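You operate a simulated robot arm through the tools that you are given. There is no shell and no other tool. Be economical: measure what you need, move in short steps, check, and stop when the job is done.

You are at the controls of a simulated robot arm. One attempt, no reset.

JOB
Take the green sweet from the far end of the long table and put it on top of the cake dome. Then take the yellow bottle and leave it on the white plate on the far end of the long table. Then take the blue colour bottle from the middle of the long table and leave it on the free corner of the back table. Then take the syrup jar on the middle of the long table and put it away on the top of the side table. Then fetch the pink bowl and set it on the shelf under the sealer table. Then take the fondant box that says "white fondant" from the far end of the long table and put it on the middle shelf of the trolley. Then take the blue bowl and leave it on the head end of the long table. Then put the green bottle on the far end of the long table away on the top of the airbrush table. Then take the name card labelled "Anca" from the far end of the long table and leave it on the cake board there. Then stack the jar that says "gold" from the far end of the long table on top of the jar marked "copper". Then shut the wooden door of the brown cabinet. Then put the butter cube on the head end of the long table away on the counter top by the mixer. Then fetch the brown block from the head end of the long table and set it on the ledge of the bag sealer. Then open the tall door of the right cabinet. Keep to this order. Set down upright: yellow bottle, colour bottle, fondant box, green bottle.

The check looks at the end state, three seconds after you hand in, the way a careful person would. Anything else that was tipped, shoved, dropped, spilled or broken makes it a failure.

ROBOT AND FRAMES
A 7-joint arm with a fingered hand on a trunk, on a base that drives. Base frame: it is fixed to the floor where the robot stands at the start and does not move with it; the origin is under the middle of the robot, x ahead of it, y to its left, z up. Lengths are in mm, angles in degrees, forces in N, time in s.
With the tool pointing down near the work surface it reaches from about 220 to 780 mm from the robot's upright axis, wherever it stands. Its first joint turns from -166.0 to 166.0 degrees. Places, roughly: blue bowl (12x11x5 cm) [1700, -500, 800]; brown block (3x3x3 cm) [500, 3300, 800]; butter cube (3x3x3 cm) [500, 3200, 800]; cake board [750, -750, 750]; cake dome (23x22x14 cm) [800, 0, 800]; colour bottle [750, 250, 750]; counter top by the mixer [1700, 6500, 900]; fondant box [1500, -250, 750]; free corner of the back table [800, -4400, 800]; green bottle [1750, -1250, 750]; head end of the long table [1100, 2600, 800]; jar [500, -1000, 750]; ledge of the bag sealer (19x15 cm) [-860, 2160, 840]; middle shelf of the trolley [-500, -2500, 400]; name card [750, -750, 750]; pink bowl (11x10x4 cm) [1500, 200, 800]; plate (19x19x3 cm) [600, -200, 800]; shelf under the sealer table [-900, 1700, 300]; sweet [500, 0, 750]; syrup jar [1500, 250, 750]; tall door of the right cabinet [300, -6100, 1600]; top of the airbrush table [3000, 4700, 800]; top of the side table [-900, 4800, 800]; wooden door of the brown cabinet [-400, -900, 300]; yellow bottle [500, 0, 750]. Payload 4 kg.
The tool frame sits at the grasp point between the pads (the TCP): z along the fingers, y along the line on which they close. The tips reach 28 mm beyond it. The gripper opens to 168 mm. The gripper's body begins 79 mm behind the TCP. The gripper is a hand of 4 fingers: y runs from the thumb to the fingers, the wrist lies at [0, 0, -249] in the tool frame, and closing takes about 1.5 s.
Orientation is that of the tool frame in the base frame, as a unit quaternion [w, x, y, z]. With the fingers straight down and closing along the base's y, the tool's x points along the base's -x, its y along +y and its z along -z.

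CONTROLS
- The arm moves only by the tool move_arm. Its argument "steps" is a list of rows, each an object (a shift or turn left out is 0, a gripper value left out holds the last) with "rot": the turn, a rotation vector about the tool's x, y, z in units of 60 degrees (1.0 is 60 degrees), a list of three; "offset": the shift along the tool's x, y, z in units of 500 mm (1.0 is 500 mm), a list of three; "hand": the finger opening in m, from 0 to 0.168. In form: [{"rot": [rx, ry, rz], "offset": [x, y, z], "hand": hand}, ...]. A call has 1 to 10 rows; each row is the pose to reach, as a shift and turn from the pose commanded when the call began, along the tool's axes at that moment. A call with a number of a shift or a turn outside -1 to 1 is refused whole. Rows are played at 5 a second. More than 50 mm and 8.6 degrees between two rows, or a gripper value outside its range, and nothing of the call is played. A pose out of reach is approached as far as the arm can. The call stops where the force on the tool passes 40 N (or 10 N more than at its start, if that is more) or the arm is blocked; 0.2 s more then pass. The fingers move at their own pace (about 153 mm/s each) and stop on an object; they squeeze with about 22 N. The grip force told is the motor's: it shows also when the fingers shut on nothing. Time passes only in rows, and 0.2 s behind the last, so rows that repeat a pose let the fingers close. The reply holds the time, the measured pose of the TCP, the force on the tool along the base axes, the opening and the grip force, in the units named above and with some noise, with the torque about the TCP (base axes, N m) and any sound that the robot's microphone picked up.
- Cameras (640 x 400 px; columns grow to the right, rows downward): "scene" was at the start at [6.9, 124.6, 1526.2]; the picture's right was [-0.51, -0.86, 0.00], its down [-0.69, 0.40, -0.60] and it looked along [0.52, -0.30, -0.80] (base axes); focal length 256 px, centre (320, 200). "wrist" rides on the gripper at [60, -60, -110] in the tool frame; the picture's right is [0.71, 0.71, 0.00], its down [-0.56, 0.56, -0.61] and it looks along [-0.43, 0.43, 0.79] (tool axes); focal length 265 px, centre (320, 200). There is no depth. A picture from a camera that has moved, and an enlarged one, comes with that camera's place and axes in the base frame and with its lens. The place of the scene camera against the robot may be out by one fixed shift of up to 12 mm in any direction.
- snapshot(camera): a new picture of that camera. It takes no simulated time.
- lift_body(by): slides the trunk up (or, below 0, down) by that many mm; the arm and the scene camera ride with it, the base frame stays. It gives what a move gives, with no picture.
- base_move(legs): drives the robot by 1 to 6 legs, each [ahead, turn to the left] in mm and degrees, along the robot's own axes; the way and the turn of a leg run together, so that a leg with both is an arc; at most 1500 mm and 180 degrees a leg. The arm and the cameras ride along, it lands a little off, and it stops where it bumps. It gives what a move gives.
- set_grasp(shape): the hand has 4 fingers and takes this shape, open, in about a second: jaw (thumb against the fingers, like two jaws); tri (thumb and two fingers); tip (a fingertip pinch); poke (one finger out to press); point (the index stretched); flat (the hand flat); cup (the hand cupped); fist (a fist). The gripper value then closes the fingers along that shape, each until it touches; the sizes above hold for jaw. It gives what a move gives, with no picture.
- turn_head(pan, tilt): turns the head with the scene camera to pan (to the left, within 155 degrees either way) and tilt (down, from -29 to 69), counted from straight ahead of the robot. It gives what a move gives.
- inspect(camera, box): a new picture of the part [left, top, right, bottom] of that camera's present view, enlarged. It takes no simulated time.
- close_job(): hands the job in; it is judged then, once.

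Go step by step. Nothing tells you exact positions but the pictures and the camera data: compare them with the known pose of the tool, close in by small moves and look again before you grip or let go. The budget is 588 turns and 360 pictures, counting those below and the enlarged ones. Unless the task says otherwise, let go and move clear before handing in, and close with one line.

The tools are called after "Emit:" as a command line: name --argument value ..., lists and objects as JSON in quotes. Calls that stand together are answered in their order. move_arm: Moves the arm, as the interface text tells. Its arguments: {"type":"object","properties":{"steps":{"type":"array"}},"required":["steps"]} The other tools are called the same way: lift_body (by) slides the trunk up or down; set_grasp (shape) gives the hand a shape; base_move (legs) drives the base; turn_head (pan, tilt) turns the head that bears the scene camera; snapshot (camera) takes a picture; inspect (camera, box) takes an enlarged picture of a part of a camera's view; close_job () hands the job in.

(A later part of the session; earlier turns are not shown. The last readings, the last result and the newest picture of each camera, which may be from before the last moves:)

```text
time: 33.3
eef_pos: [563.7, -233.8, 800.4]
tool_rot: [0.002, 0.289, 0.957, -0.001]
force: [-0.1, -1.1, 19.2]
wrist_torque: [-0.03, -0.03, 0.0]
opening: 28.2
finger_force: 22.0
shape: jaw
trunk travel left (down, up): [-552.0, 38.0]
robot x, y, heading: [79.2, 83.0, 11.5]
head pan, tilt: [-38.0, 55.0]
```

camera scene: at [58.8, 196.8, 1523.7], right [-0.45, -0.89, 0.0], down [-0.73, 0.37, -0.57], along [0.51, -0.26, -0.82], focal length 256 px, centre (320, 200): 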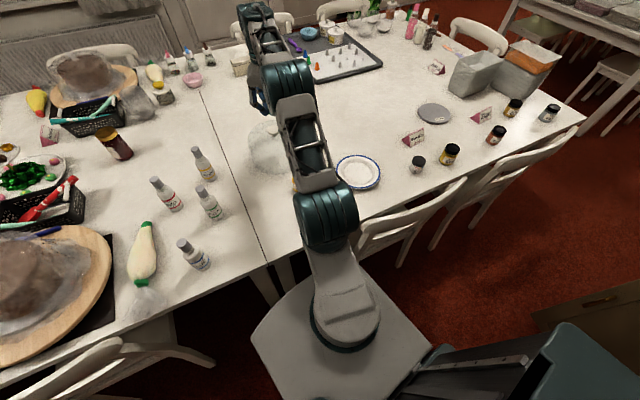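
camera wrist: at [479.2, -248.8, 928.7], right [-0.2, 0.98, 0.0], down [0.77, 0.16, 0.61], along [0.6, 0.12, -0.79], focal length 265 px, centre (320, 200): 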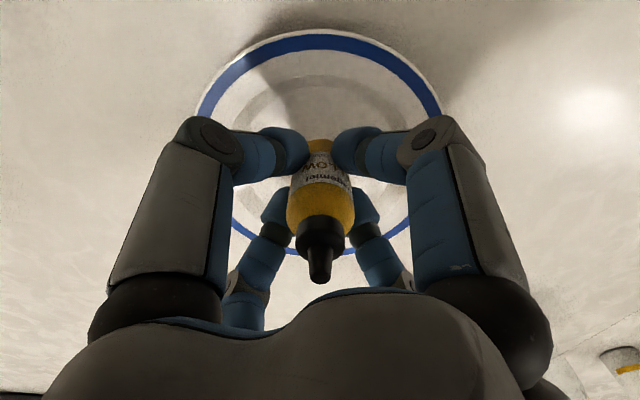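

Contact. Ease up slightly, release, and rise.

Emit:
move_arm --steps '[{"offset": [0, 0, -0.004]}, {"offset": [0, 0, -0.004], "hand": 0.04}, {"offset": [0, 0, -0.004], "hand": 0.06}, {"offset": [0, 0, -0.004], "hand": 0.07}, {"offset": [0, 0, -0.004], "hand": 0.07}, {"offset": [0, 0, -0.08]}, {"offset": [0, 0, -0.17]}, {"offset": [0, 0, -0.26]}]'

Emit:
snapshot --camera "wrist"

```text
time: 35.1
eef_pos: [565.6, -234.3, 928.9]
tool_rot: [-0.001, 0.288, 0.958, 0.001]
force: [-0.5, 0.9, 0.3]
wrist_torque: [0.0, -0.01, 0.01]
opening: 69.6
finger_force: 0.0
shape: jaw
trunk travel left (down, up): [-552.0, 38.0]
robot x, y, heading: [76.9, 82.0, 11.7]
head pan, tilt: [-38.0, 55.0]
```

```text
321 pictures are left
camera wrist: at [481.5, -250.6, 1038.7], right [-0.2, 0.98, 0.0], down [0.77, 0.16, 0.61], along [0.6, 0.12, -0.79], focal length 265 px, centre (320, 200)
```

wrist: 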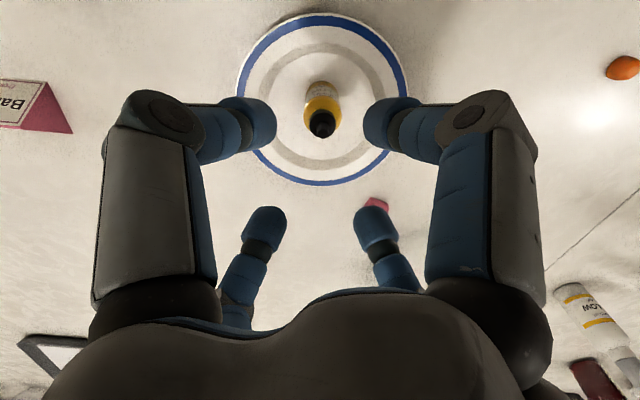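

The yellow bottle stands on the plate. Now I look for the blue colour bottle among the white-capped ones.

Emit:
turn_head --pan 15 --tilt 50

Emit:
snapshot --camera "scene"

```text
time: 36.3
eef_pos: [564.8, -234.6, 928.3]
tool_rot: [0.0, 0.288, 0.958, -0.001]
force: [0.2, -0.6, -0.3]
wrist_torque: [-0.02, 0.01, -0.01]
opening: 69.6
finger_force: 0.1
shape: jaw
trunk travel left (down, up): [-552.0, 38.0]
robot x, y, heading: [81.2, 84.1, 11.5]
head pan, tilt: [15.0, 50.0]
```

```text
320 pictures are left
camera scene: at [62.3, 263.7, 1530.1], right [0.44, -0.9, 0.0], down [-0.69, -0.34, -0.64], along [0.58, 0.29, -0.77], focal length 256 px, centre (320, 200)
```

scene: 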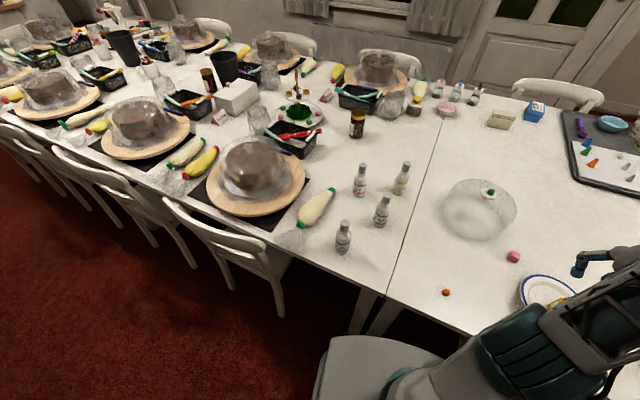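

Emit:
inspect --camera "scene" --box '[310, 145, 430, 265]'

Emit:
inspect --camera "scene" --box '[320, 70, 640, 220]'

Emit:
inspect --camera "scene" --box '[60, 20, 360, 180]'

```text
3.33 times, centred on (370, 205) of scene
camera zoom: at [62.3, 263.7, 1530.1], right [0.44, -0.9, 0.0], down [-0.69, -0.34, -0.64], along [0.58, 0.29, -0.77], focal length 854 px, centre (153, 183)
```

zoom: 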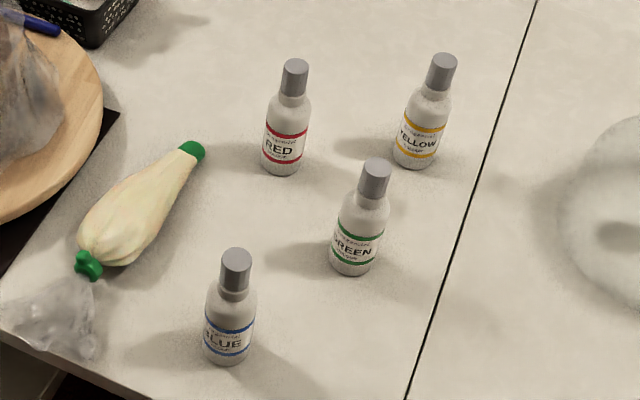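

```text
2.00 times, centred on (480, 145) of scene
camera zoom: at [62.3, 263.7, 1530.1], right [0.44, -0.9, 0.0], down [-0.69, -0.34, -0.64], along [0.58, 0.29, -0.77], focal length 513 px, centre (0, 310)
```

zoom: 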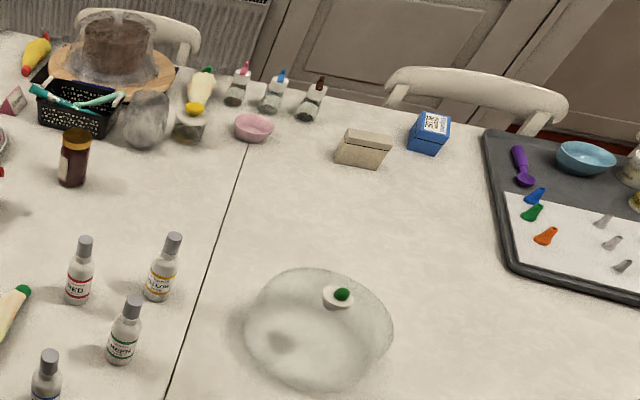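

```text
2.13 times, centred on (210, 100) of scene
camera zoom: at [62.3, 263.7, 1530.1], right [0.44, -0.9, 0.0], down [-0.69, -0.34, -0.64], along [0.58, 0.29, -0.77], focal length 547 px, centre (555, 413)
```

zoom: 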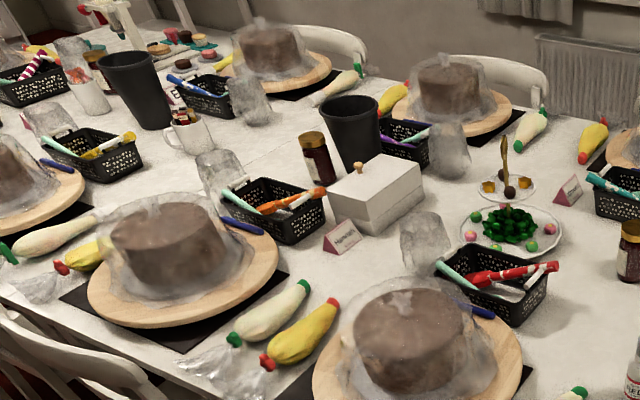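

The blue-labelled bottle is at about [476, 387], roughly 180 mm tall. I'll raise the arm and swing over to it.

Emit:
move_arm --steps '[{"offset": [0, 0, -0.09]}, {"offset": [0, 0, -0.18]}, {"offset": [0, 0, -0.25]}, {"offset": [0.06, 0.066, -0.25]}, {"offset": [0.12, 0.132, -0.25]}, {"offset": [0.18, 0.198, -0.25]}, {"offset": [0.24, 0.264, -0.25]}, {"offset": [0.3, 0.33, -0.25]}, {"offset": [0.36, 0.396, -0.25]}, {"offset": [0.42, 0.465, -0.25]}]'

Emit:
move_arm --steps '[{"offset": [0.06, 0.066, 0]}, {"offset": [0.12, 0.132, 0]}, {"offset": [0.18, 0.198, 0]}, {"offset": [0.24, 0.264, 0]}, {"offset": [0.3, 0.33, 0]}, {"offset": [0.36, 0.396, 0]}, {"offset": [0.42, 0.465, 0]}]'

Emit:
snapshot --camera "wrist"

Emit:
snapshot --camera "scene"

```text
time: 38.5
eef_pos: [516.3, 78.0, 1052.8]
tool_rot: [0.0, 0.289, 0.957, 0.0]
force: [-0.1, -0.4, 0.0]
wrist_torque: [0.0, 0.0, 0.0]
opening: 69.6
finger_force: 0.0
shape: jaw
trunk travel left (down, up): [-552.0, 38.0]
robot x, y, heading: [83.4, 84.1, 11.3]
head pan, tilt: [15.0, 50.0]
```

```text
time: 40.1
eef_pos: [472.0, 386.2, 1054.6]
tool_rot: [0.0, 0.288, 0.958, 0.0]
force: [0.2, 0.0, -0.6]
wrist_torque: [-0.01, 0.0, 0.01]
opening: 70.0
finger_force: 0.1
shape: jaw
trunk travel left (down, up): [-552.0, 38.0]
robot x, y, heading: [80.3, 84.1, 11.5]
head pan, tilt: [15.0, 50.0]
```

```text
316 pictures are left
camera wrist: at [387.8, 369.9, 1164.8], right [-0.2, 0.98, 0.0], down [0.77, 0.16, 0.61], along [0.6, 0.12, -0.79], focal length 265 px, centre (320, 200)
```

wrist: 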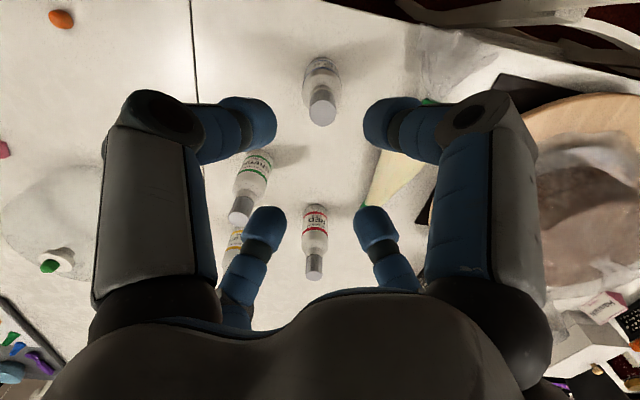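

```text
315 pictures are left
camera scene: at [62.1, 264.9, 1529.9], right [0.45, -0.9, 0.0], down [-0.69, -0.34, -0.64], along [0.58, 0.29, -0.77], focal length 256 px, centre (320, 200)
```

scene: 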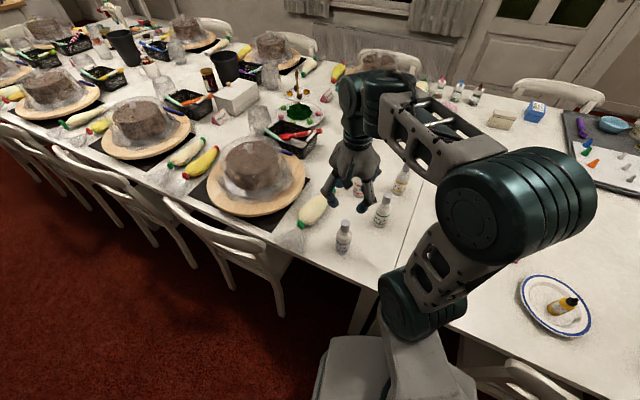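

Bottle axis is at about [466, 385.5] with its top near z 925. Centre and descend partway (also verify the yellow bottle).

Emit:
move_arm --steps '[{"offset": [0.005, -0.004, 0.08]}, {"offset": [0.01, -0.007, 0.16]}, {"offset": [0.01, -0.007, 0.19]}]'

Emit:
snapshot --camera "wrist"

Emit:
inspect --camera "scene" --box '[500, 240, 620, 360]'

Emit:
inspect --camera "scene" --box '[290, 140, 430, 270]'

```text
time: 40.9
eef_pos: [465.2, 387.5, 958.8]
tool_rot: [0.0, 0.289, 0.957, 0.0]
force: [0.4, -0.4, 0.1]
wrist_torque: [0.02, 0.03, 0.0]
opening: 69.8
finger_force: 0.1
shape: jaw
trunk travel left (down, up): [-552.0, 38.0]
robot x, y, heading: [81.3, 81.4, 11.4]
head pan, tilt: [15.0, 50.0]
```

```text
314 pictures are left
camera wrist: at [381.2, 370.1, 1067.7], right [-0.2, 0.98, 0.0], down [0.77, 0.16, 0.61], along [0.6, 0.12, -0.79], focal length 265 px, centre (320, 200)
```

wrist: 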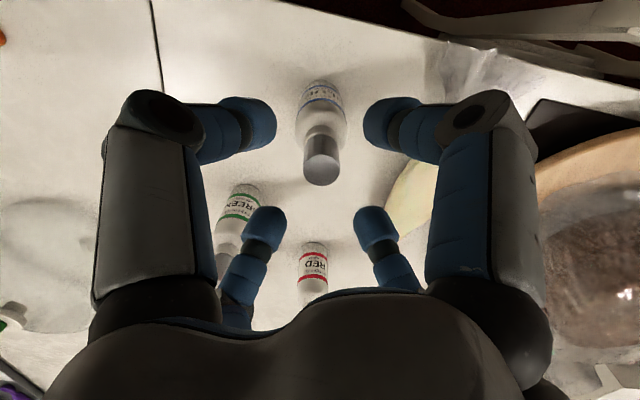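

```text
3.33 times, centred on (560, 300) of scene
camera zoom: at [62.3, 264.0, 1530.1], right [0.45, -0.9, 0.0], down [-0.69, -0.34, -0.64], along [0.58, 0.29, -0.77], focal length 854 px, centre (-480, -133)
```

zoom: 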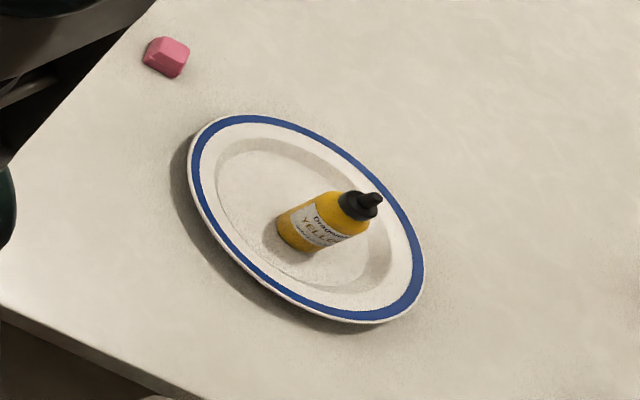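

```text
3.08 times, centred on (360, 205) of scene
camera zoom: at [62.3, 264.0, 1530.1], right [0.45, -0.9, 0.0], down [-0.69, -0.34, -0.64], along [0.58, 0.29, -0.77], focal length 789 px, centre (197, 185)
```

zoom: 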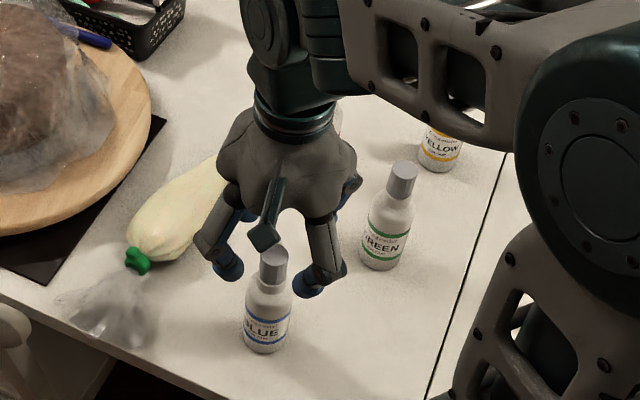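

Both fine: the yellow bottle is upright, and the blue one is centred below the hand. Descend to cap height and grip.

Emit:
move_arm --steps '[{"offset": [0, 0, 0.06]}, {"offset": [0, 0, 0.112]}, {"offset": [0, 0, 0.112], "hand": 0.0}, {"offset": [0, 0, 0.112], "hand": 0.0}, {"offset": [0, 0, 0.112], "hand": 0.0}, {"offset": [0, 0, 0.112], "hand": 0.0}, {"offset": [0, 0, 0.112], "hand": 0.0}]'

Emit:
snapshot --camera "wrist"

Emit:
inspect --camera "scene" --box '[290, 140, 430, 270]'

```text
time: 42.5
eef_pos: [464.8, 387.1, 902.1]
tool_rot: [0.0, 0.288, 0.958, 0.0]
force: [-0.4, -0.2, -0.3]
wrist_torque: [0.02, 0.06, -0.01]
opening: 1.9
finger_force: 21.8
shape: jaw
trunk travel left (down, up): [-552.0, 38.0]
robot x, y, heading: [84.4, 82.0, 11.6]
head pan, tilt: [15.0, 50.0]
```

```text
311 pictures are left
camera wrist: at [380.9, 370.4, 1011.3], right [-0.2, 0.98, 0.0], down [0.77, 0.16, 0.61], along [0.6, 0.12, -0.79], focal length 265 px, centre (320, 200)
```

wrist: 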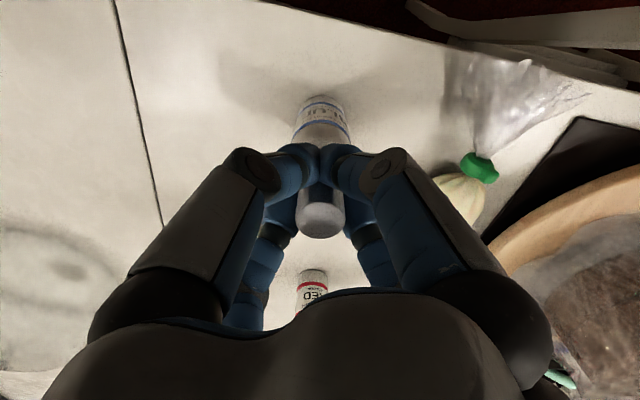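

```text
3.08 times, centred on (360, 205) of scene
camera zoom: at [62.2, 264.1, 1530.1], right [0.45, -0.9, 0.0], down [-0.69, -0.34, -0.64], along [0.58, 0.29, -0.77], focal length 789 px, centre (197, 185)
```

zoom: 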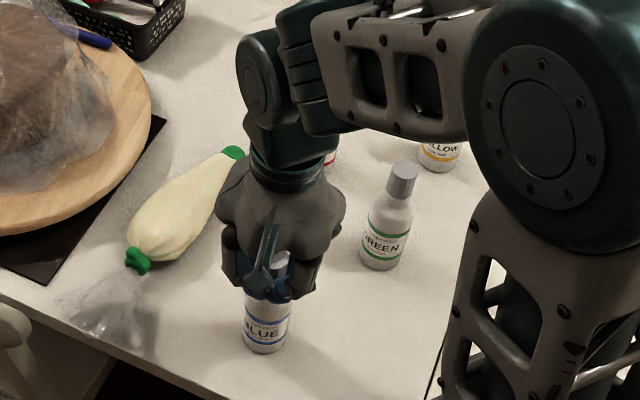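

Opening reads only 1.9 mm though the fingers surround the neck. I'll test with a tiny lift.

Emit:
move_arm --steps '[{"offset": [0, 0, -0.02]}, {"offset": [0, 0, -0.04]}]'

Emit:
inspect --camera "scene" --box '[310, 190, 390, 260]'

Emit:
inspect --camera "wrist" --box '[200, 60, 440, 260]'

```text
time: 43.1
eef_pos: [464.8, 385.8, 923.3]
tool_rot: [-0.001, 0.289, 0.957, -0.001]
force: [-0.1, 0.2, -1.3]
wrist_torque: [-0.01, 0.04, 0.02]
opening: 2.2
finger_force: 21.6
shape: jaw
trunk travel left (down, up): [-552.0, 38.0]
robot x, y, heading: [78.1, 81.2, 11.6]
head pan, tilt: [15.0, 50.0]
```

```text
5.71 times, centred on (350, 225) of scene
camera zoom: at [62.3, 264.1, 1530.1], right [0.45, -0.9, 0.0], down [-0.69, -0.34, -0.64], along [0.58, 0.29, -0.77], focal length 1465 px, centre (149, 57)
```

zoom: 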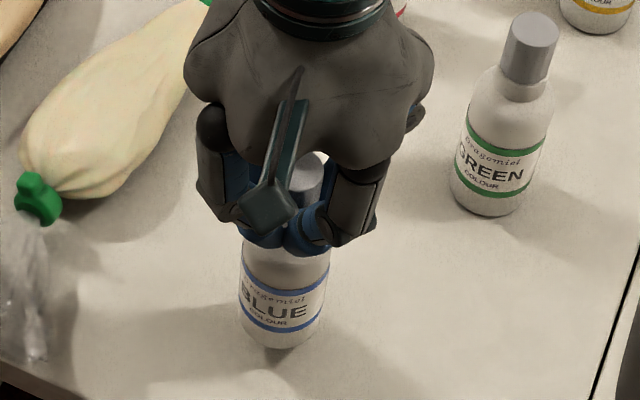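

```text
2.00 times, centred on (320, 160) of wrist
camera zoom: at [381.7, 370.0, 1031.9], right [-0.2, 0.98, 0.0], down [0.77, 0.16, 0.61], along [0.6, 0.12, -0.79], focal length 531 px, centre (320, 280)
```

zoom: 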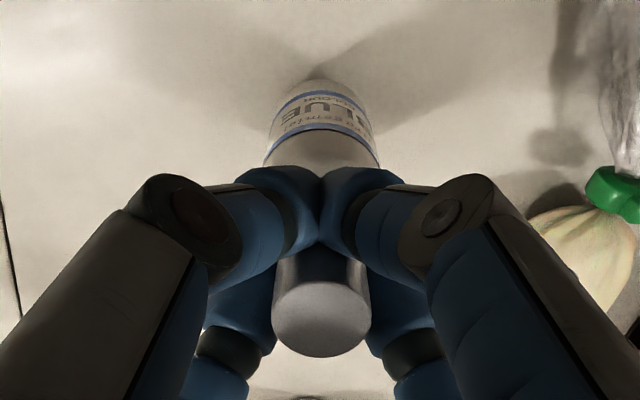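

It is held and lifting, but only by the cap. For the long drive I prefer the body: set it back, open, go lower and regrip.

Emit:
move_arm --steps '[{"offset": [0, 0, 0.02]}, {"offset": [0, 0, 0.039]}, {"offset": [0, 0, 0.039], "hand": 0.03}, {"offset": [0, 0, 0.039], "hand": 0.07}, {"offset": [0, 0, 0.039], "hand": 0.07}, {"offset": [0, 0, 0.039], "hand": 0.07}]'

Emit:
inspect --camera "wrist" --box '[200, 60, 440, 260]'

```text
time: 44.5
eef_pos: [465.0, 386.6, 902.4]
tool_rot: [0.0, 0.288, 0.958, 0.001]
force: [1.3, 0.0, 0.4]
wrist_torque: [0.02, -0.03, -0.05]
opening: 69.5
finger_force: 0.1
shape: jaw
trunk travel left (down, up): [-552.0, 38.0]
robot x, y, heading: [81.3, 81.5, 11.4]
head pan, tilt: [15.0, 50.0]
```

```text
2.00 times, centred on (320, 160) of wrist
camera zoom: at [381.0, 370.2, 1011.8], right [-0.2, 0.98, 0.0], down [0.77, 0.16, 0.61], along [0.6, 0.12, -0.79], focal length 531 px, centre (320, 280)
```

zoom: 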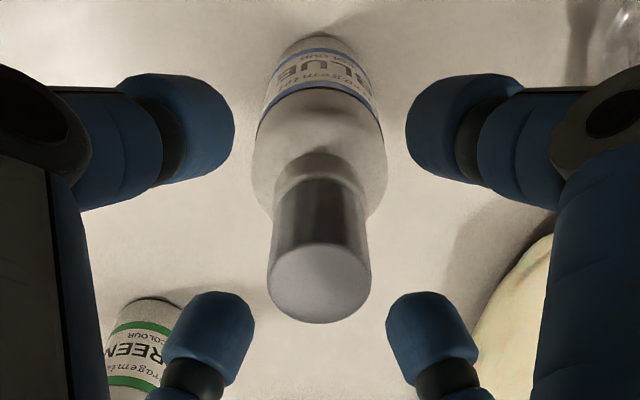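

Upright. Now down 45 mm to grip the body.

Emit:
move_arm --steps '[{"offset": [0, 0, 0.05]}, {"offset": [0, 0, 0.088]}, {"offset": [0, 0, 0.088], "hand": 0.0}, {"offset": [0, 0, 0.088], "hand": 0.0}, {"offset": [0, 0, 0.088], "hand": 0.0}, {"offset": [0, 0, 0.088], "hand": 0.0}]'

Emit:
inspect --camera "wrist" --box '[200, 60, 440, 260]'

```text
time: 45.9
eef_pos: [466.7, 385.2, 857.6]
tool_rot: [0.0, 0.288, 0.957, 0.0]
force: [-0.2, 0.2, 0.6]
wrist_torque: [-0.02, -0.01, -0.01]
opening: 41.1
finger_force: 22.1
shape: jaw
trunk travel left (down, up): [-552.0, 38.0]
robot x, y, heading: [79.2, 82.4, 11.5]
head pan, tilt: [15.0, 50.0]
```

```text
2.00 times, centred on (320, 160) of wrist
camera zoom: at [382.0, 368.3, 967.4], right [-0.2, 0.98, 0.0], down [0.77, 0.16, 0.61], along [0.6, 0.12, -0.79], focal length 531 px, centre (320, 280)
```

zoom: 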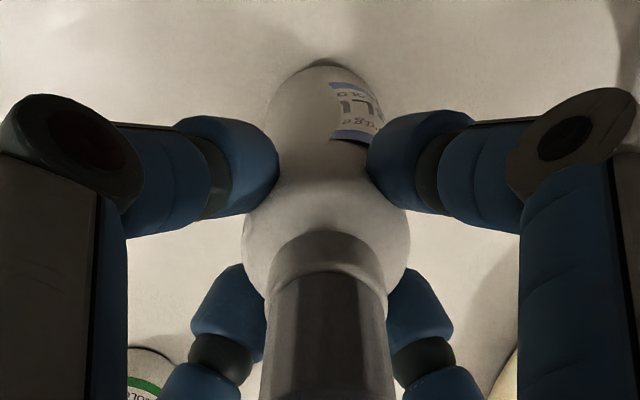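

Firm grip at 41 mm. Lift, and then survey the room for the way to the back table.

Emit:
move_arm --steps '[{"offset": [0, 0, -0.08]}, {"offset": [0, 0, -0.16]}, {"offset": [0, 0, -0.24]}, {"offset": [0, 0, -0.32]}, {"offset": [0, 0, -0.38]}]'

Emit:
turn_head --pan -101 --tilt 20

Emit:
snapshot --camera "scene"

Emit:
turn_head --pan -150 --tilt 25

Emit:
snapshot --camera "scene"

Emit:
turn_head --pan 100 --tilt 25

Emit:
snapshot --camera "scene"

Emit:
turn_head --pan 150 --tilt 25

Emit:
snapshot --camera "scene"

```text
time: 47.1
eef_pos: [465.9, 386.5, 1048.8]
tool_rot: [0.0, 0.288, 0.958, 0.0]
force: [0.2, -0.1, -2.2]
wrist_torque: [0.02, 0.0, -0.02]
opening: 41.0
finger_force: 21.6
shape: jaw
trunk travel left (down, up): [-552.0, 38.0]
robot x, y, heading: [83.4, 82.0, 11.4]
head pan, tilt: [15.0, 50.0]
```

```text
time: 49.1
eef_pos: [465.4, 386.3, 1048.0]
tool_rot: [0.0, 0.288, 0.958, 0.0]
force: [-0.8, -0.2, -1.7]
wrist_torque: [-0.01, -0.02, -0.01]
opening: 41.1
finger_force: 22.2
shape: jaw
trunk travel left (down, up): [-552.0, 38.0]
robot x, y, heading: [80.9, 82.5, 11.2]
head pan, tilt: [-101.0, 20.0]
```

```text
305 pictures are left
camera scene: at [-5.8, 136.7, 1575.7], right [-1.0, -0.01, 0.0], down [0.0, 0.34, -0.94], along [0.01, -0.94, -0.34], focal length 256 px, centre (320, 200)
```

scene: 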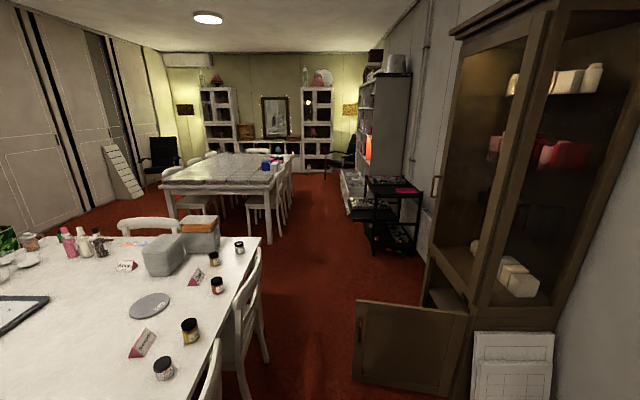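

```text
time: 50.2
eef_pos: [466.6, 386.5, 1048.7]
tool_rot: [0.0, 0.288, 0.958, 0.0]
force: [-0.6, -0.1, -2.1]
wrist_torque: [0.0, 0.0, 0.0]
opening: 40.9
finger_force: 21.5
shape: jaw
trunk travel left (down, up): [-552.0, 38.0]
robot x, y, heading: [85.3, 80.6, 11.4]
head pan, tilt: [-150.0, 25.0]
```

```text
304 pictures are left
camera scene: at [-75.6, 168.8, 1567.6], right [-0.66, 0.75, 0.0], down [0.32, 0.28, -0.91], along [-0.68, -0.6, -0.42], focal length 256 px, centre (320, 200)
```

scene: 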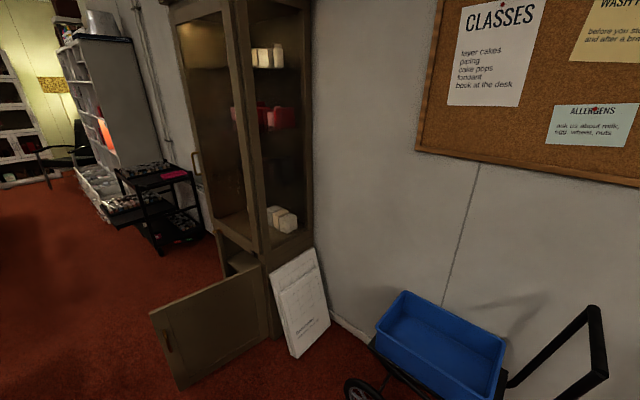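

```text
time: 53.8
eef_pos: [466.2, 387.0, 1049.3]
tool_rot: [0.0, 0.289, 0.957, 0.0]
force: [-0.2, 0.2, -0.9]
wrist_torque: [0.0, 0.01, 0.01]
opening: 41.3
finger_force: 22.1
shape: jaw
trunk travel left (down, up): [-552.0, 38.0]
robot x, y, heading: [83.4, 81.4, 11.4]
head pan, tilt: [100.0, 25.0]
```

```text
303 pictures are left
camera scene: at [-40.2, 315.6, 1567.6], right [0.93, 0.37, 0.0], down [0.15, -0.39, -0.91], along [-0.33, 0.84, -0.42], focal length 256 px, centre (320, 200)
```

scene: 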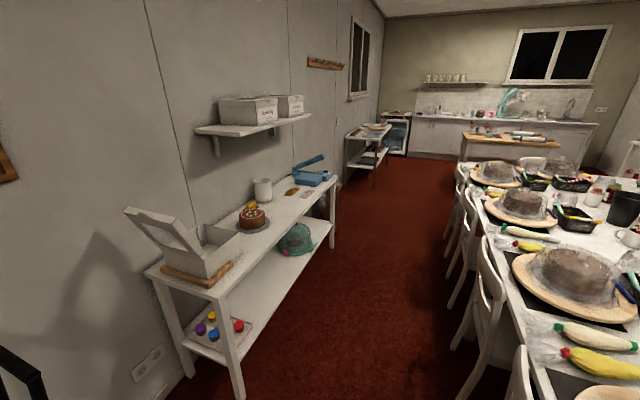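

```text
time: 54.9
eef_pos: [465.9, 386.6, 1049.1]
tool_rot: [0.0, 0.288, 0.958, 0.0]
force: [-0.2, -0.5, -0.6]
wrist_torque: [-0.04, -0.01, -0.03]
opening: 41.4
finger_force: 22.3
shape: jaw
trunk travel left (down, up): [-552.0, 38.0]
robot x, y, heading: [81.3, 82.0, 11.4]
head pan, tilt: [150.0, 25.0]
```

```text
302 pictures are left
camera scene: at [-93.9, 259.3, 1567.6], right [0.32, 0.95, 0.0], down [0.4, -0.14, -0.91], along [-0.86, 0.29, -0.42], focal length 256 px, centre (320, 200)
```

scene: 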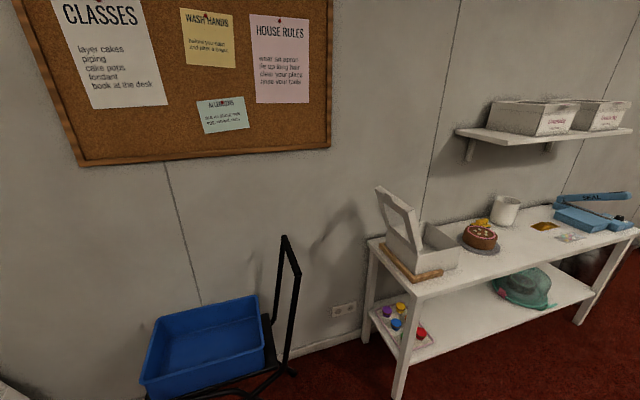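

I see the way: a corridor to the right between the chairs and the open cabinet door, then the back table. First tuck the arm in front, then back up from the chair.

Emit:
move_arm --steps '[{"offset": [-0.053, -0.073, 0]}, {"offset": [-0.106, -0.147, 0]}, {"offset": [-0.158, -0.22, 0]}, {"offset": [-0.211, -0.294, 0]}, {"offset": [-0.264, -0.367, 0]}]'

Emit:
base_move --legs '[[-150, 0], [0, -92]]'

Emit:
turn_head --pan 0 --tilt 45

Emit:
snapshot --camera "scene"

```text
time: 56.1
eef_pos: [472.8, 159.1, 1049.2]
tool_rot: [0.0, 0.289, 0.957, 0.001]
force: [0.4, -0.5, -1.9]
wrist_torque: [0.02, 0.03, -0.02]
opening: 41.1
finger_force: 21.9
shape: jaw
trunk travel left (down, up): [-552.0, 38.0]
robot x, y, heading: [79.7, 82.4, 11.4]
head pan, tilt: [150.0, 25.0]
```

```text
time: 61.4
eef_pos: [-4.0, -342.1, 1048.7]
tool_rot: [0.0, 0.891, 0.453, 0.0]
force: [-0.1, -0.3, -0.9]
wrist_torque: [0.01, 0.06, -0.02]
opening: 41.1
finger_force: 21.6
shape: jaw
trunk travel left (down, up): [-552.0, 38.0]
robot x, y, heading: [-63.2, 51.5, -80.7]
head pan, tilt: [150.0, 25.0]
```

```text
time: 63.8
eef_pos: [-3.4, -341.0, 1049.0]
tool_rot: [0.001, 0.891, 0.455, -0.001]
force: [-0.9, 0.4, -1.9]
wrist_torque: [0.02, 0.0, 0.02]
opening: 41.2
finger_force: 22.2
shape: jaw
trunk travel left (down, up): [-552.0, 38.0]
robot x, y, heading: [-65.4, 54.9, -81.2]
head pan, tilt: [0.0, 45.0]
```

```text
301 pictures are left
camera scene: at [102.1, 56.3, 1537.0], right [-0.99, -0.16, 0.0], down [-0.11, 0.7, -0.71], along [0.11, -0.7, -0.71], focal length 256 px, centre (320, 200)
```

scene: 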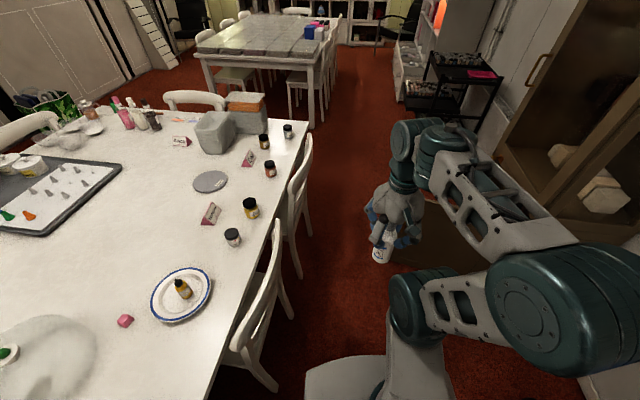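

The way is clear with chairs at x≥335 and the open door to about x=-200. Drive the corridor in a gentle arc.

Emit:
base_move --legs '[[550, 0], [400, -9]]'

Emit:
snapshot --camera "scene"

```text
time: 69.1
eef_pos: [47.0, -1295.2, 1048.8]
tool_rot: [0.0, 0.925, 0.381, 0.0]
force: [0.5, -0.3, -1.1]
wrist_torque: [0.04, 0.02, 0.0]
opening: 40.8
finger_force: 21.6
shape: jaw
trunk travel left (down, up): [-552.0, 38.0]
robot x, y, heading: [48.6, -893.1, -90.4]
head pan, tilt: [0.0, 45.0]
```

```text
300 pictures are left
camera scene: at [215.3, -918.4, 1537.0], right [-1.0, 0.0, 0.0], down [0.0, 0.71, -0.71], along [0.0, -0.71, -0.71], focal length 256 px, centre (320, 200)
```

scene: 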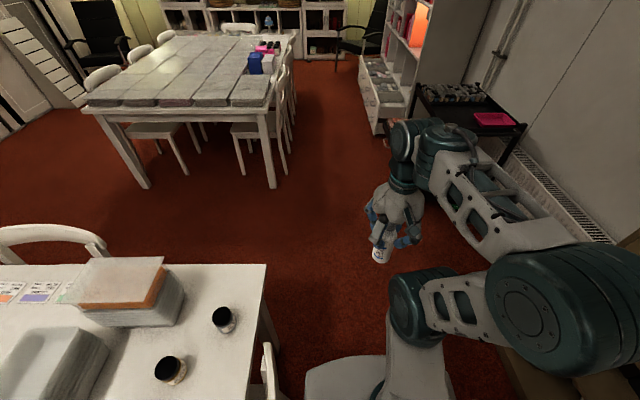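

Clear ahead. Continue to the back table's right side.

Emit:
base_move --legs '[[1400, 0], [1000, 0]]'

Emit:
turn_head --pan 35 --tilt 35

Emit:
snapshot --camera "scene"

```text
time: 81.0
eef_pos: [17.9, -3728.9, 1049.5]
tool_rot: [0.0, 0.927, 0.374, 0.0]
force: [-0.3, 0.6, -0.8]
wrist_torque: [-0.02, -0.01, 0.02]
opening: 41.2
finger_force: 21.8
shape: jaw
trunk travel left (down, up): [-552.0, 38.0]
robot x, y, heading: [25.9, -3328.7, -91.3]
head pan, tilt: [0.0, 45.0]
```

```text
time: 82.0
eef_pos: [18.3, -3729.4, 1048.9]
tool_rot: [0.0, 0.928, 0.373, 0.001]
force: [-0.3, -0.3, -2.1]
wrist_torque: [0.0, -0.01, -0.04]
opening: 40.8
finger_force: 22.4
shape: jaw
trunk travel left (down, up): [-552.0, 38.0]
robot x, y, heading: [27.5, -3327.6, -90.9]
head pan, tilt: [35.0, 35.0]
```

```text
299 pictures are left
camera scene: at [242.6, -3346.4, 1551.8], right [-0.83, -0.56, 0.0], down [-0.32, 0.48, -0.82], along [0.46, -0.68, -0.57], focal length 256 px, centre (320, 200)
```

scene: 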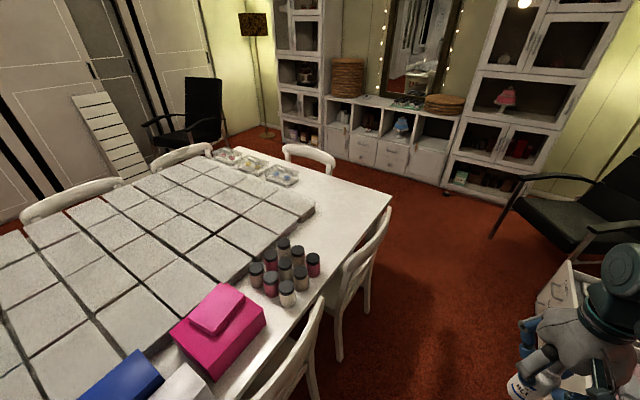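

The free corner is the far-right one, around [730, -4390]. I'll drive past the chair to about [130, -4650] and face it.

Emit:
base_move --legs '[[0, 5.5], [1326, 0], [0, 108]]'

Emit:
turn_head --pan -20 --tilt 45

Emit:
snapshot --camera "scene"

```text
time: 93.8
eef_pos: [501.8, -4502.2, 1048.7]
tool_rot: [0.0, 0.181, 0.984, 0.001]
force: [-0.2, 0.0, -1.5]
wrist_torque: [0.01, 0.0, -0.02]
opening: 40.7
finger_force: 22.2
shape: jaw
trunk travel left (down, up): [-552.0, 38.0]
robot x, y, heading: [134.5, -4665.4, 24.2]
head pan, tilt: [35.0, 35.0]
```

```text
time: 95.0
eef_pos: [500.5, -4501.5, 1049.3]
tool_rot: [0.0, 0.181, 0.984, 0.0]
force: [-0.7, 0.5, -1.0]
wrist_torque: [0.03, 0.02, -0.02]
opening: 40.8
finger_force: 22.0
shape: jaw
trunk travel left (down, up): [-552.0, 38.0]
robot x, y, heading: [135.6, -4663.8, 24.1]
head pan, tilt: [-20.0, 45.0]
```

```text
298 pictures are left
camera scene: at [98.5, -4534.5, 1537.0], right [0.07, -1.0, 0.0], down [-0.71, -0.05, -0.71], along [0.71, 0.05, -0.71], focal length 256 px, centre (320, 200)
```

scene: 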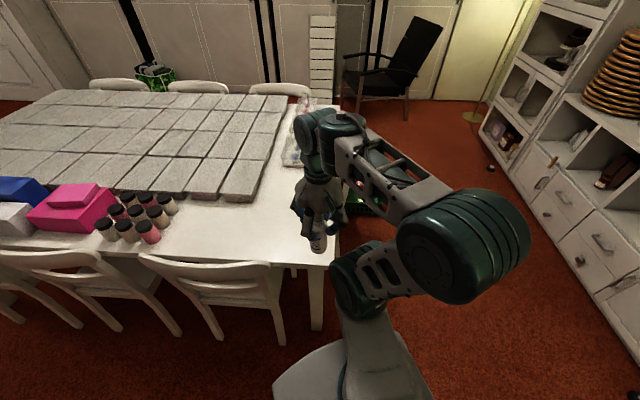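

The free strip is open. Carry the bottle over [730, -4390].

Emit:
move_arm --steps '[{"offset": [-0.058, 0.062, 0]}, {"offset": [-0.116, 0.124, 0]}, {"offset": [-0.174, 0.186, 0]}, {"offset": [-0.232, 0.248, 0]}, {"offset": [-0.29, 0.31, 0]}, {"offset": [-0.348, 0.373, 0]}, {"offset": [-0.348, 0.373, 0.08]}, {"offset": [-0.348, 0.373, 0.16]}]'

Emit:
snapshot --camera "wrist"

Emit:
snapshot --camera "scene"

```text
time: 96.8
eef_pos: [727.5, -4389.6, 970.5]
tool_rot: [0.0, 0.181, 0.984, -0.001]
force: [-0.5, 0.3, -1.0]
wrist_torque: [0.01, 0.0, -0.01]
opening: 40.7
finger_force: 22.0
shape: jaw
trunk travel left (down, up): [-552.0, 38.0]
robot x, y, heading: [136.2, -4664.3, 24.1]
head pan, tilt: [-20.0, 45.0]
```

```text
297 pictures are left
camera wrist: at [649.7, -4424.2, 1079.5], right [-0.41, 0.91, 0.0], down [0.72, 0.32, 0.61], along [0.56, 0.25, -0.79], focal length 265 px, centre (320, 200)
```

wrist: 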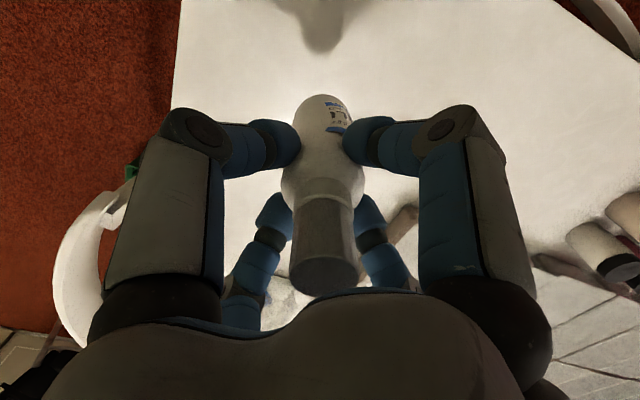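

```text
296 pictures are left
camera scene: at [98.7, -4534.5, 1537.0], right [0.07, -1.0, 0.0], down [-0.71, -0.05, -0.71], along [0.71, 0.05, -0.71], focal length 256 px, centre (320, 200)
```

scene: 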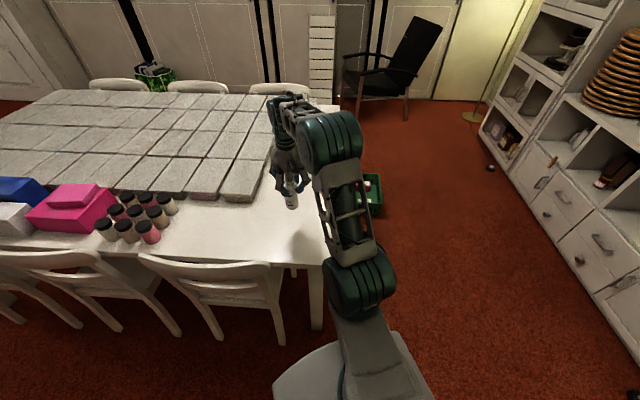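

Free surface below. Lower towards the table.

Emit:
move_arm --steps '[{"offset": [0, 0, 0.06]}, {"offset": [0, 0, 0.11]}, {"offset": [0, 0, 0.13]}, {"offset": [0, 0, 0.14]}]'

Emit:
inspect --camera "scene" --box '[220, 110, 380, 270]'

```text
time: 97.8
eef_pos: [729.9, -4389.9, 900.4]
tool_rot: [0.0, 0.18, 0.984, 0.0]
force: [-0.3, -0.2, -1.0]
wrist_torque: [0.03, 0.01, 0.01]
opening: 40.7
finger_force: 22.0
shape: jaw
trunk travel left (down, up): [-552.0, 38.0]
robot x, y, heading: [137.3, -4662.7, 24.0]
head pan, tilt: [-20.0, 45.0]
```

```text
2.50 times, centred on (300, 190) of scene
camera zoom: at [98.7, -4534.5, 1537.0], right [0.07, -1.0, 0.0], down [-0.71, -0.05, -0.71], along [0.71, 0.05, -0.71], focal length 641 px, centre (370, 225)
```

zoom: 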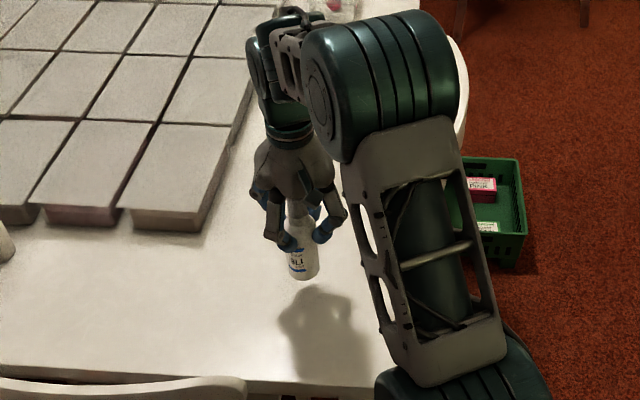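

Emit:
move_arm --steps '[{"offset": [0, 0, 0.015]}, {"offset": [0, 0, 0.03]}]'

Emit:
inspect --camera "scene" --box '[260, 160, 340, 240]'

```text
time: 98.4
eef_pos: [730.6, -4389.4, 883.6]
tool_rot: [0.0, 0.181, 0.983, 0.0]
force: [-0.3, -0.2, -1.7]
wrist_torque: [-0.02, 0.06, -0.02]
opening: 40.5
finger_force: 22.3
shape: jaw
trunk travel left (down, up): [-552.0, 38.0]
robot x, y, heading: [136.1, -4664.7, 24.2]
head pan, tilt: [-20.0, 45.0]
```

```text
5.00 times, centred on (300, 200) of scene
camera zoom: at [98.7, -4534.5, 1537.0], right [0.07, -1.0, 0.0], down [-0.71, -0.05, -0.71], along [0.71, 0.05, -0.71], focal length 1282 px, centre (420, 200)
```

zoom: 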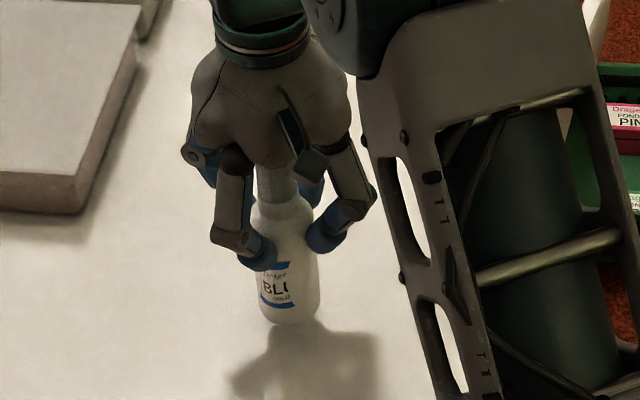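

Emit:
move_arm --steps '[{"offset": [0, 0, 0.006]}, {"offset": [0, 0, 0.012]}]'

```text
time: 99.0
eef_pos: [729.1, -4388.6, 879.2]
tool_rot: [0.0, 0.18, 0.984, 0.0]
force: [0.1, -0.9, -1.7]
wrist_torque: [0.0, -0.03, 0.01]
opening: 40.3
finger_force: 22.0
shape: jaw
trunk travel left (down, up): [-552.0, 38.0]
robot x, y, heading: [132.6, -4665.7, 23.7]
head pan, tilt: [-20.0, 45.0]
```

Emit:
move_arm --steps '[{"offset": [0, 0, 0.006]}, {"offset": [0, 0, 0.012]}]'

```text
time: 99.6
eef_pos: [728.7, -4388.7, 872.0]
tool_rot: [0.0, 0.18, 0.984, 0.0]
force: [0.1, 0.0, -1.7]
wrist_torque: [-0.02, 0.01, 0.01]
opening: 40.6
finger_force: 21.9
shape: jaw
trunk travel left (down, up): [-552.0, 38.0]
robot x, y, heading: [131.7, -4662.9, 24.2]
head pan, tilt: [-20.0, 45.0]
```

Emit:
move_arm --steps '[{"offset": [0, 0, 0.006]}, {"offset": [0, 0, 0.012]}]'

Emit:
inspect --camera "scene" --box '[260, 160, 340, 240]'

```text
time: 100.2
eef_pos: [730.1, -4388.5, 864.8]
tool_rot: [-0.001, 0.181, 0.984, 0.0]
force: [0.5, -0.1, -1.2]
wrist_torque: [0.0, 0.01, 0.02]
opening: 40.5
finger_force: 21.8
shape: jaw
trunk travel left (down, up): [-552.0, 38.0]
robot x, y, heading: [135.5, -4663.9, 24.2]
head pan, tilt: [-20.0, 45.0]
```

```text
5.00 times, centred on (300, 200) of scene
camera zoom: at [98.7, -4534.5, 1537.0], right [0.07, -1.0, 0.0], down [-0.71, -0.05, -0.71], along [0.71, 0.05, -0.71], focal length 1282 px, centre (420, 200)
```

zoom: 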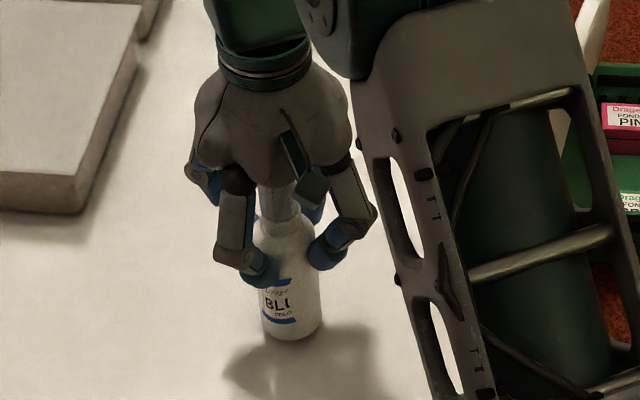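

Emit:
move_arm --steps '[{"offset": [0, 0, 0.005]}, {"offset": [0, 0, 0.01]}]'

```text
time: 100.8
eef_pos: [729.2, -4387.8, 860.5]
tool_rot: [0.0, 0.18, 0.984, 0.0]
force: [0.2, 0.6, -0.9]
wrist_torque: [0.0, 0.01, 0.01]
opening: 40.7
finger_force: 22.0
shape: jaw
trunk travel left (down, up): [-552.0, 38.0]
robot x, y, heading: [133.9, -4662.3, 24.1]
head pan, tilt: [-20.0, 45.0]
```

Emit:
move_arm --steps '[{"offset": [0, 0, 0.004]}, {"offset": [0, 0, 0.008]}]'

```text
time: 101.4
eef_pos: [729.8, -4388.7, 855.4]
tool_rot: [-0.001, 0.18, 0.984, 0.0]
force: [-0.7, -0.1, -0.5]
wrist_torque: [0.0, -0.01, -0.01]
opening: 40.5
finger_force: 22.3
shape: jaw
trunk travel left (down, up): [-552.0, 38.0]
robot x, y, heading: [133.3, -4664.4, 23.9]
head pan, tilt: [-20.0, 45.0]
```

Emit:
move_arm --steps '[{"offset": [0, 0, 0.004]}, {"offset": [0, 0, 0.008]}]'

Emit:
inspect --camera "scene" --box '[260, 160, 340, 240]'

```text
time: 102.0
eef_pos: [729.5, -4388.0, 856.6]
tool_rot: [0.002, 0.181, 0.984, 0.002]
force: [-3.1, -0.9, 23.5]
wrist_torque: [-0.05, 0.12, -0.05]
opening: 41.3
finger_force: 21.5
shape: jaw
trunk travel left (down, up): [-552.0, 38.0]
robot x, y, heading: [137.6, -4663.0, 24.3]
head pan, tilt: [-20.0, 45.0]
```

```text
5.00 times, centred on (300, 200) of scene
camera zoom: at [96.0, -4535.7, 1537.5], right [0.07, -1.0, 0.0], down [-0.7, -0.05, -0.71], along [0.71, 0.05, -0.71], focal length 1282 px, centre (420, 200)
```

zoom: 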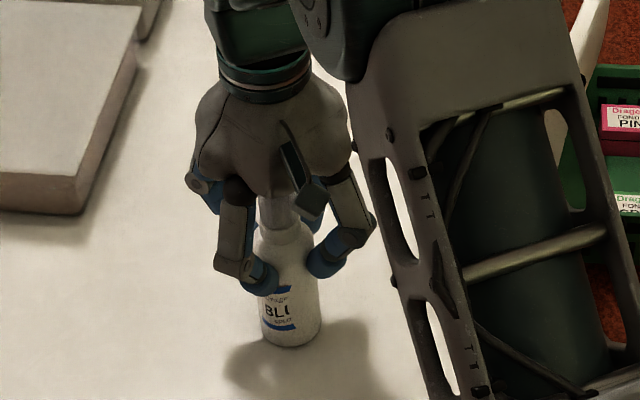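

Contact. Ease off, release, and rise.

Emit:
move_arm --steps '[{"offset": [0, 0, -0.007]}, {"offset": [0, 0, -0.007], "hand": 0.05}, {"offset": [0, 0, -0.007], "hand": 0.07}, {"offset": [0, 0, -0.007], "hand": 0.08}, {"offset": [0, 0, -0.007], "hand": 0.08}, {"offset": [0, 0, -0.09]}, {"offset": [0, 0, -0.18]}, {"offset": [0, 0, -0.27]}, {"offset": [0, 0, -0.36]}]'

Emit:
snapshot --camera "wrist"

Emit:
inspect --camera "scene" --box '[220, 110, 380, 270]'

```text
time: 104.0
eef_pos: [728.3, -4388.2, 1035.2]
tool_rot: [0.0, 0.18, 0.984, 0.0]
force: [-0.1, 0.6, -0.1]
wrist_torque: [0.03, -0.05, 0.0]
opening: 79.7
finger_force: 0.0
shape: jaw
trunk travel left (down, up): [-552.0, 38.0]
robot x, y, heading: [140.7, -4661.8, 24.2]
head pan, tilt: [-20.0, 45.0]
```

```text
291 pictures are left
camera wrist: at [650.9, -4423.1, 1144.4], right [-0.41, 0.91, 0.0], down [0.72, 0.32, 0.61], along [0.56, 0.25, -0.79], focal length 265 px, centre (320, 200)
```

wrist: 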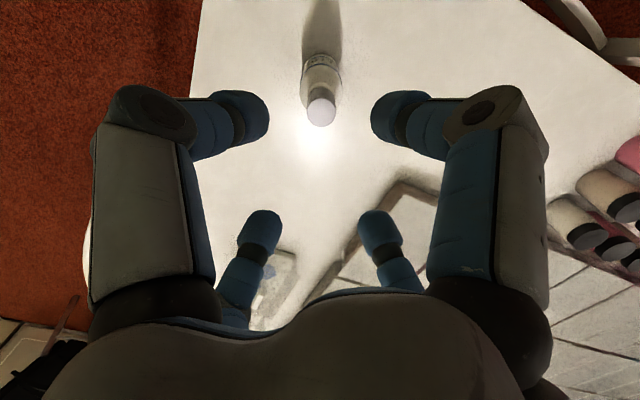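

```text
2.50 times, centred on (300, 190) of scene
camera zoom: at [98.3, -4534.6, 1537.0], right [0.07, -1.0, 0.0], down [-0.71, -0.05, -0.71], along [0.71, 0.05, -0.71], focal length 641 px, centre (370, 225)
```

zoom: 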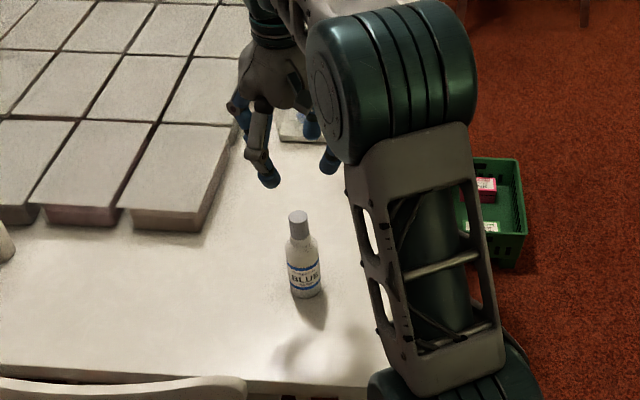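

The blue bottle stands on the free corner. Next is the syrup jar; I tuck the arm and look at the far side of the long table.

Emit:
move_arm --steps '[{"offset": [0.09, -0.02, 0]}, {"offset": [0.18, -0.04, 0]}, {"offset": [0.27, -0.06, 0]}, {"offset": [0.36, -0.1, 0]}, {"offset": [0.44, -0.15, 0]}]'

Emit:
turn_head --pan 40 --tilt 12

Emit:
snapshot --camera "scene"

```text
time: 105.2
eef_pos: [496.6, -4381.1, 1034.9]
tool_rot: [0.0, 0.18, 0.984, 0.0]
force: [0.2, -0.3, -0.2]
wrist_torque: [-0.02, 0.02, 0.0]
opening: 79.4
finger_force: 0.0
shape: jaw
trunk travel left (down, up): [-552.0, 38.0]
robot x, y, heading: [135.3, -4662.8, 24.0]
head pan, tilt: [-20.0, 45.0]
```

```text
time: 106.5
eef_pos: [497.2, -4381.4, 1034.8]
tool_rot: [0.001, 0.181, 0.984, -0.002]
force: [0.4, -0.4, -0.4]
wrist_torque: [0.04, 0.03, 0.02]
opening: 79.8
finger_force: 0.0
shape: jaw
trunk travel left (down, up): [-552.0, 38.0]
robot x, y, heading: [136.4, -4665.3, 24.1]
head pan, tilt: [40.0, 12.0]
```

```text
289 pictures are left
camera scene: at [58.0, -4456.6, 1588.7], right [0.9, -0.44, 0.0], down [-0.09, -0.19, -0.98], along [0.43, 0.88, -0.21], focal length 256 px, centre (320, 200)
```

scene: 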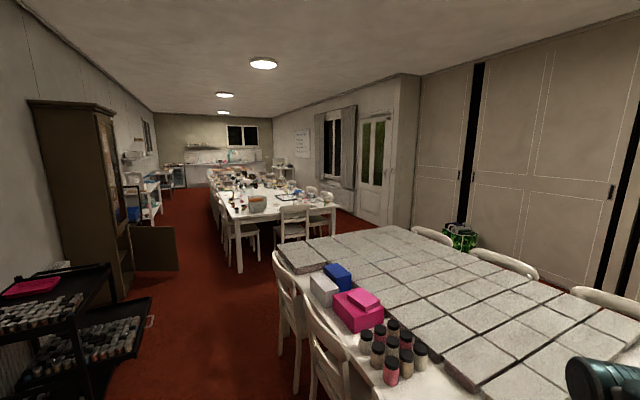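

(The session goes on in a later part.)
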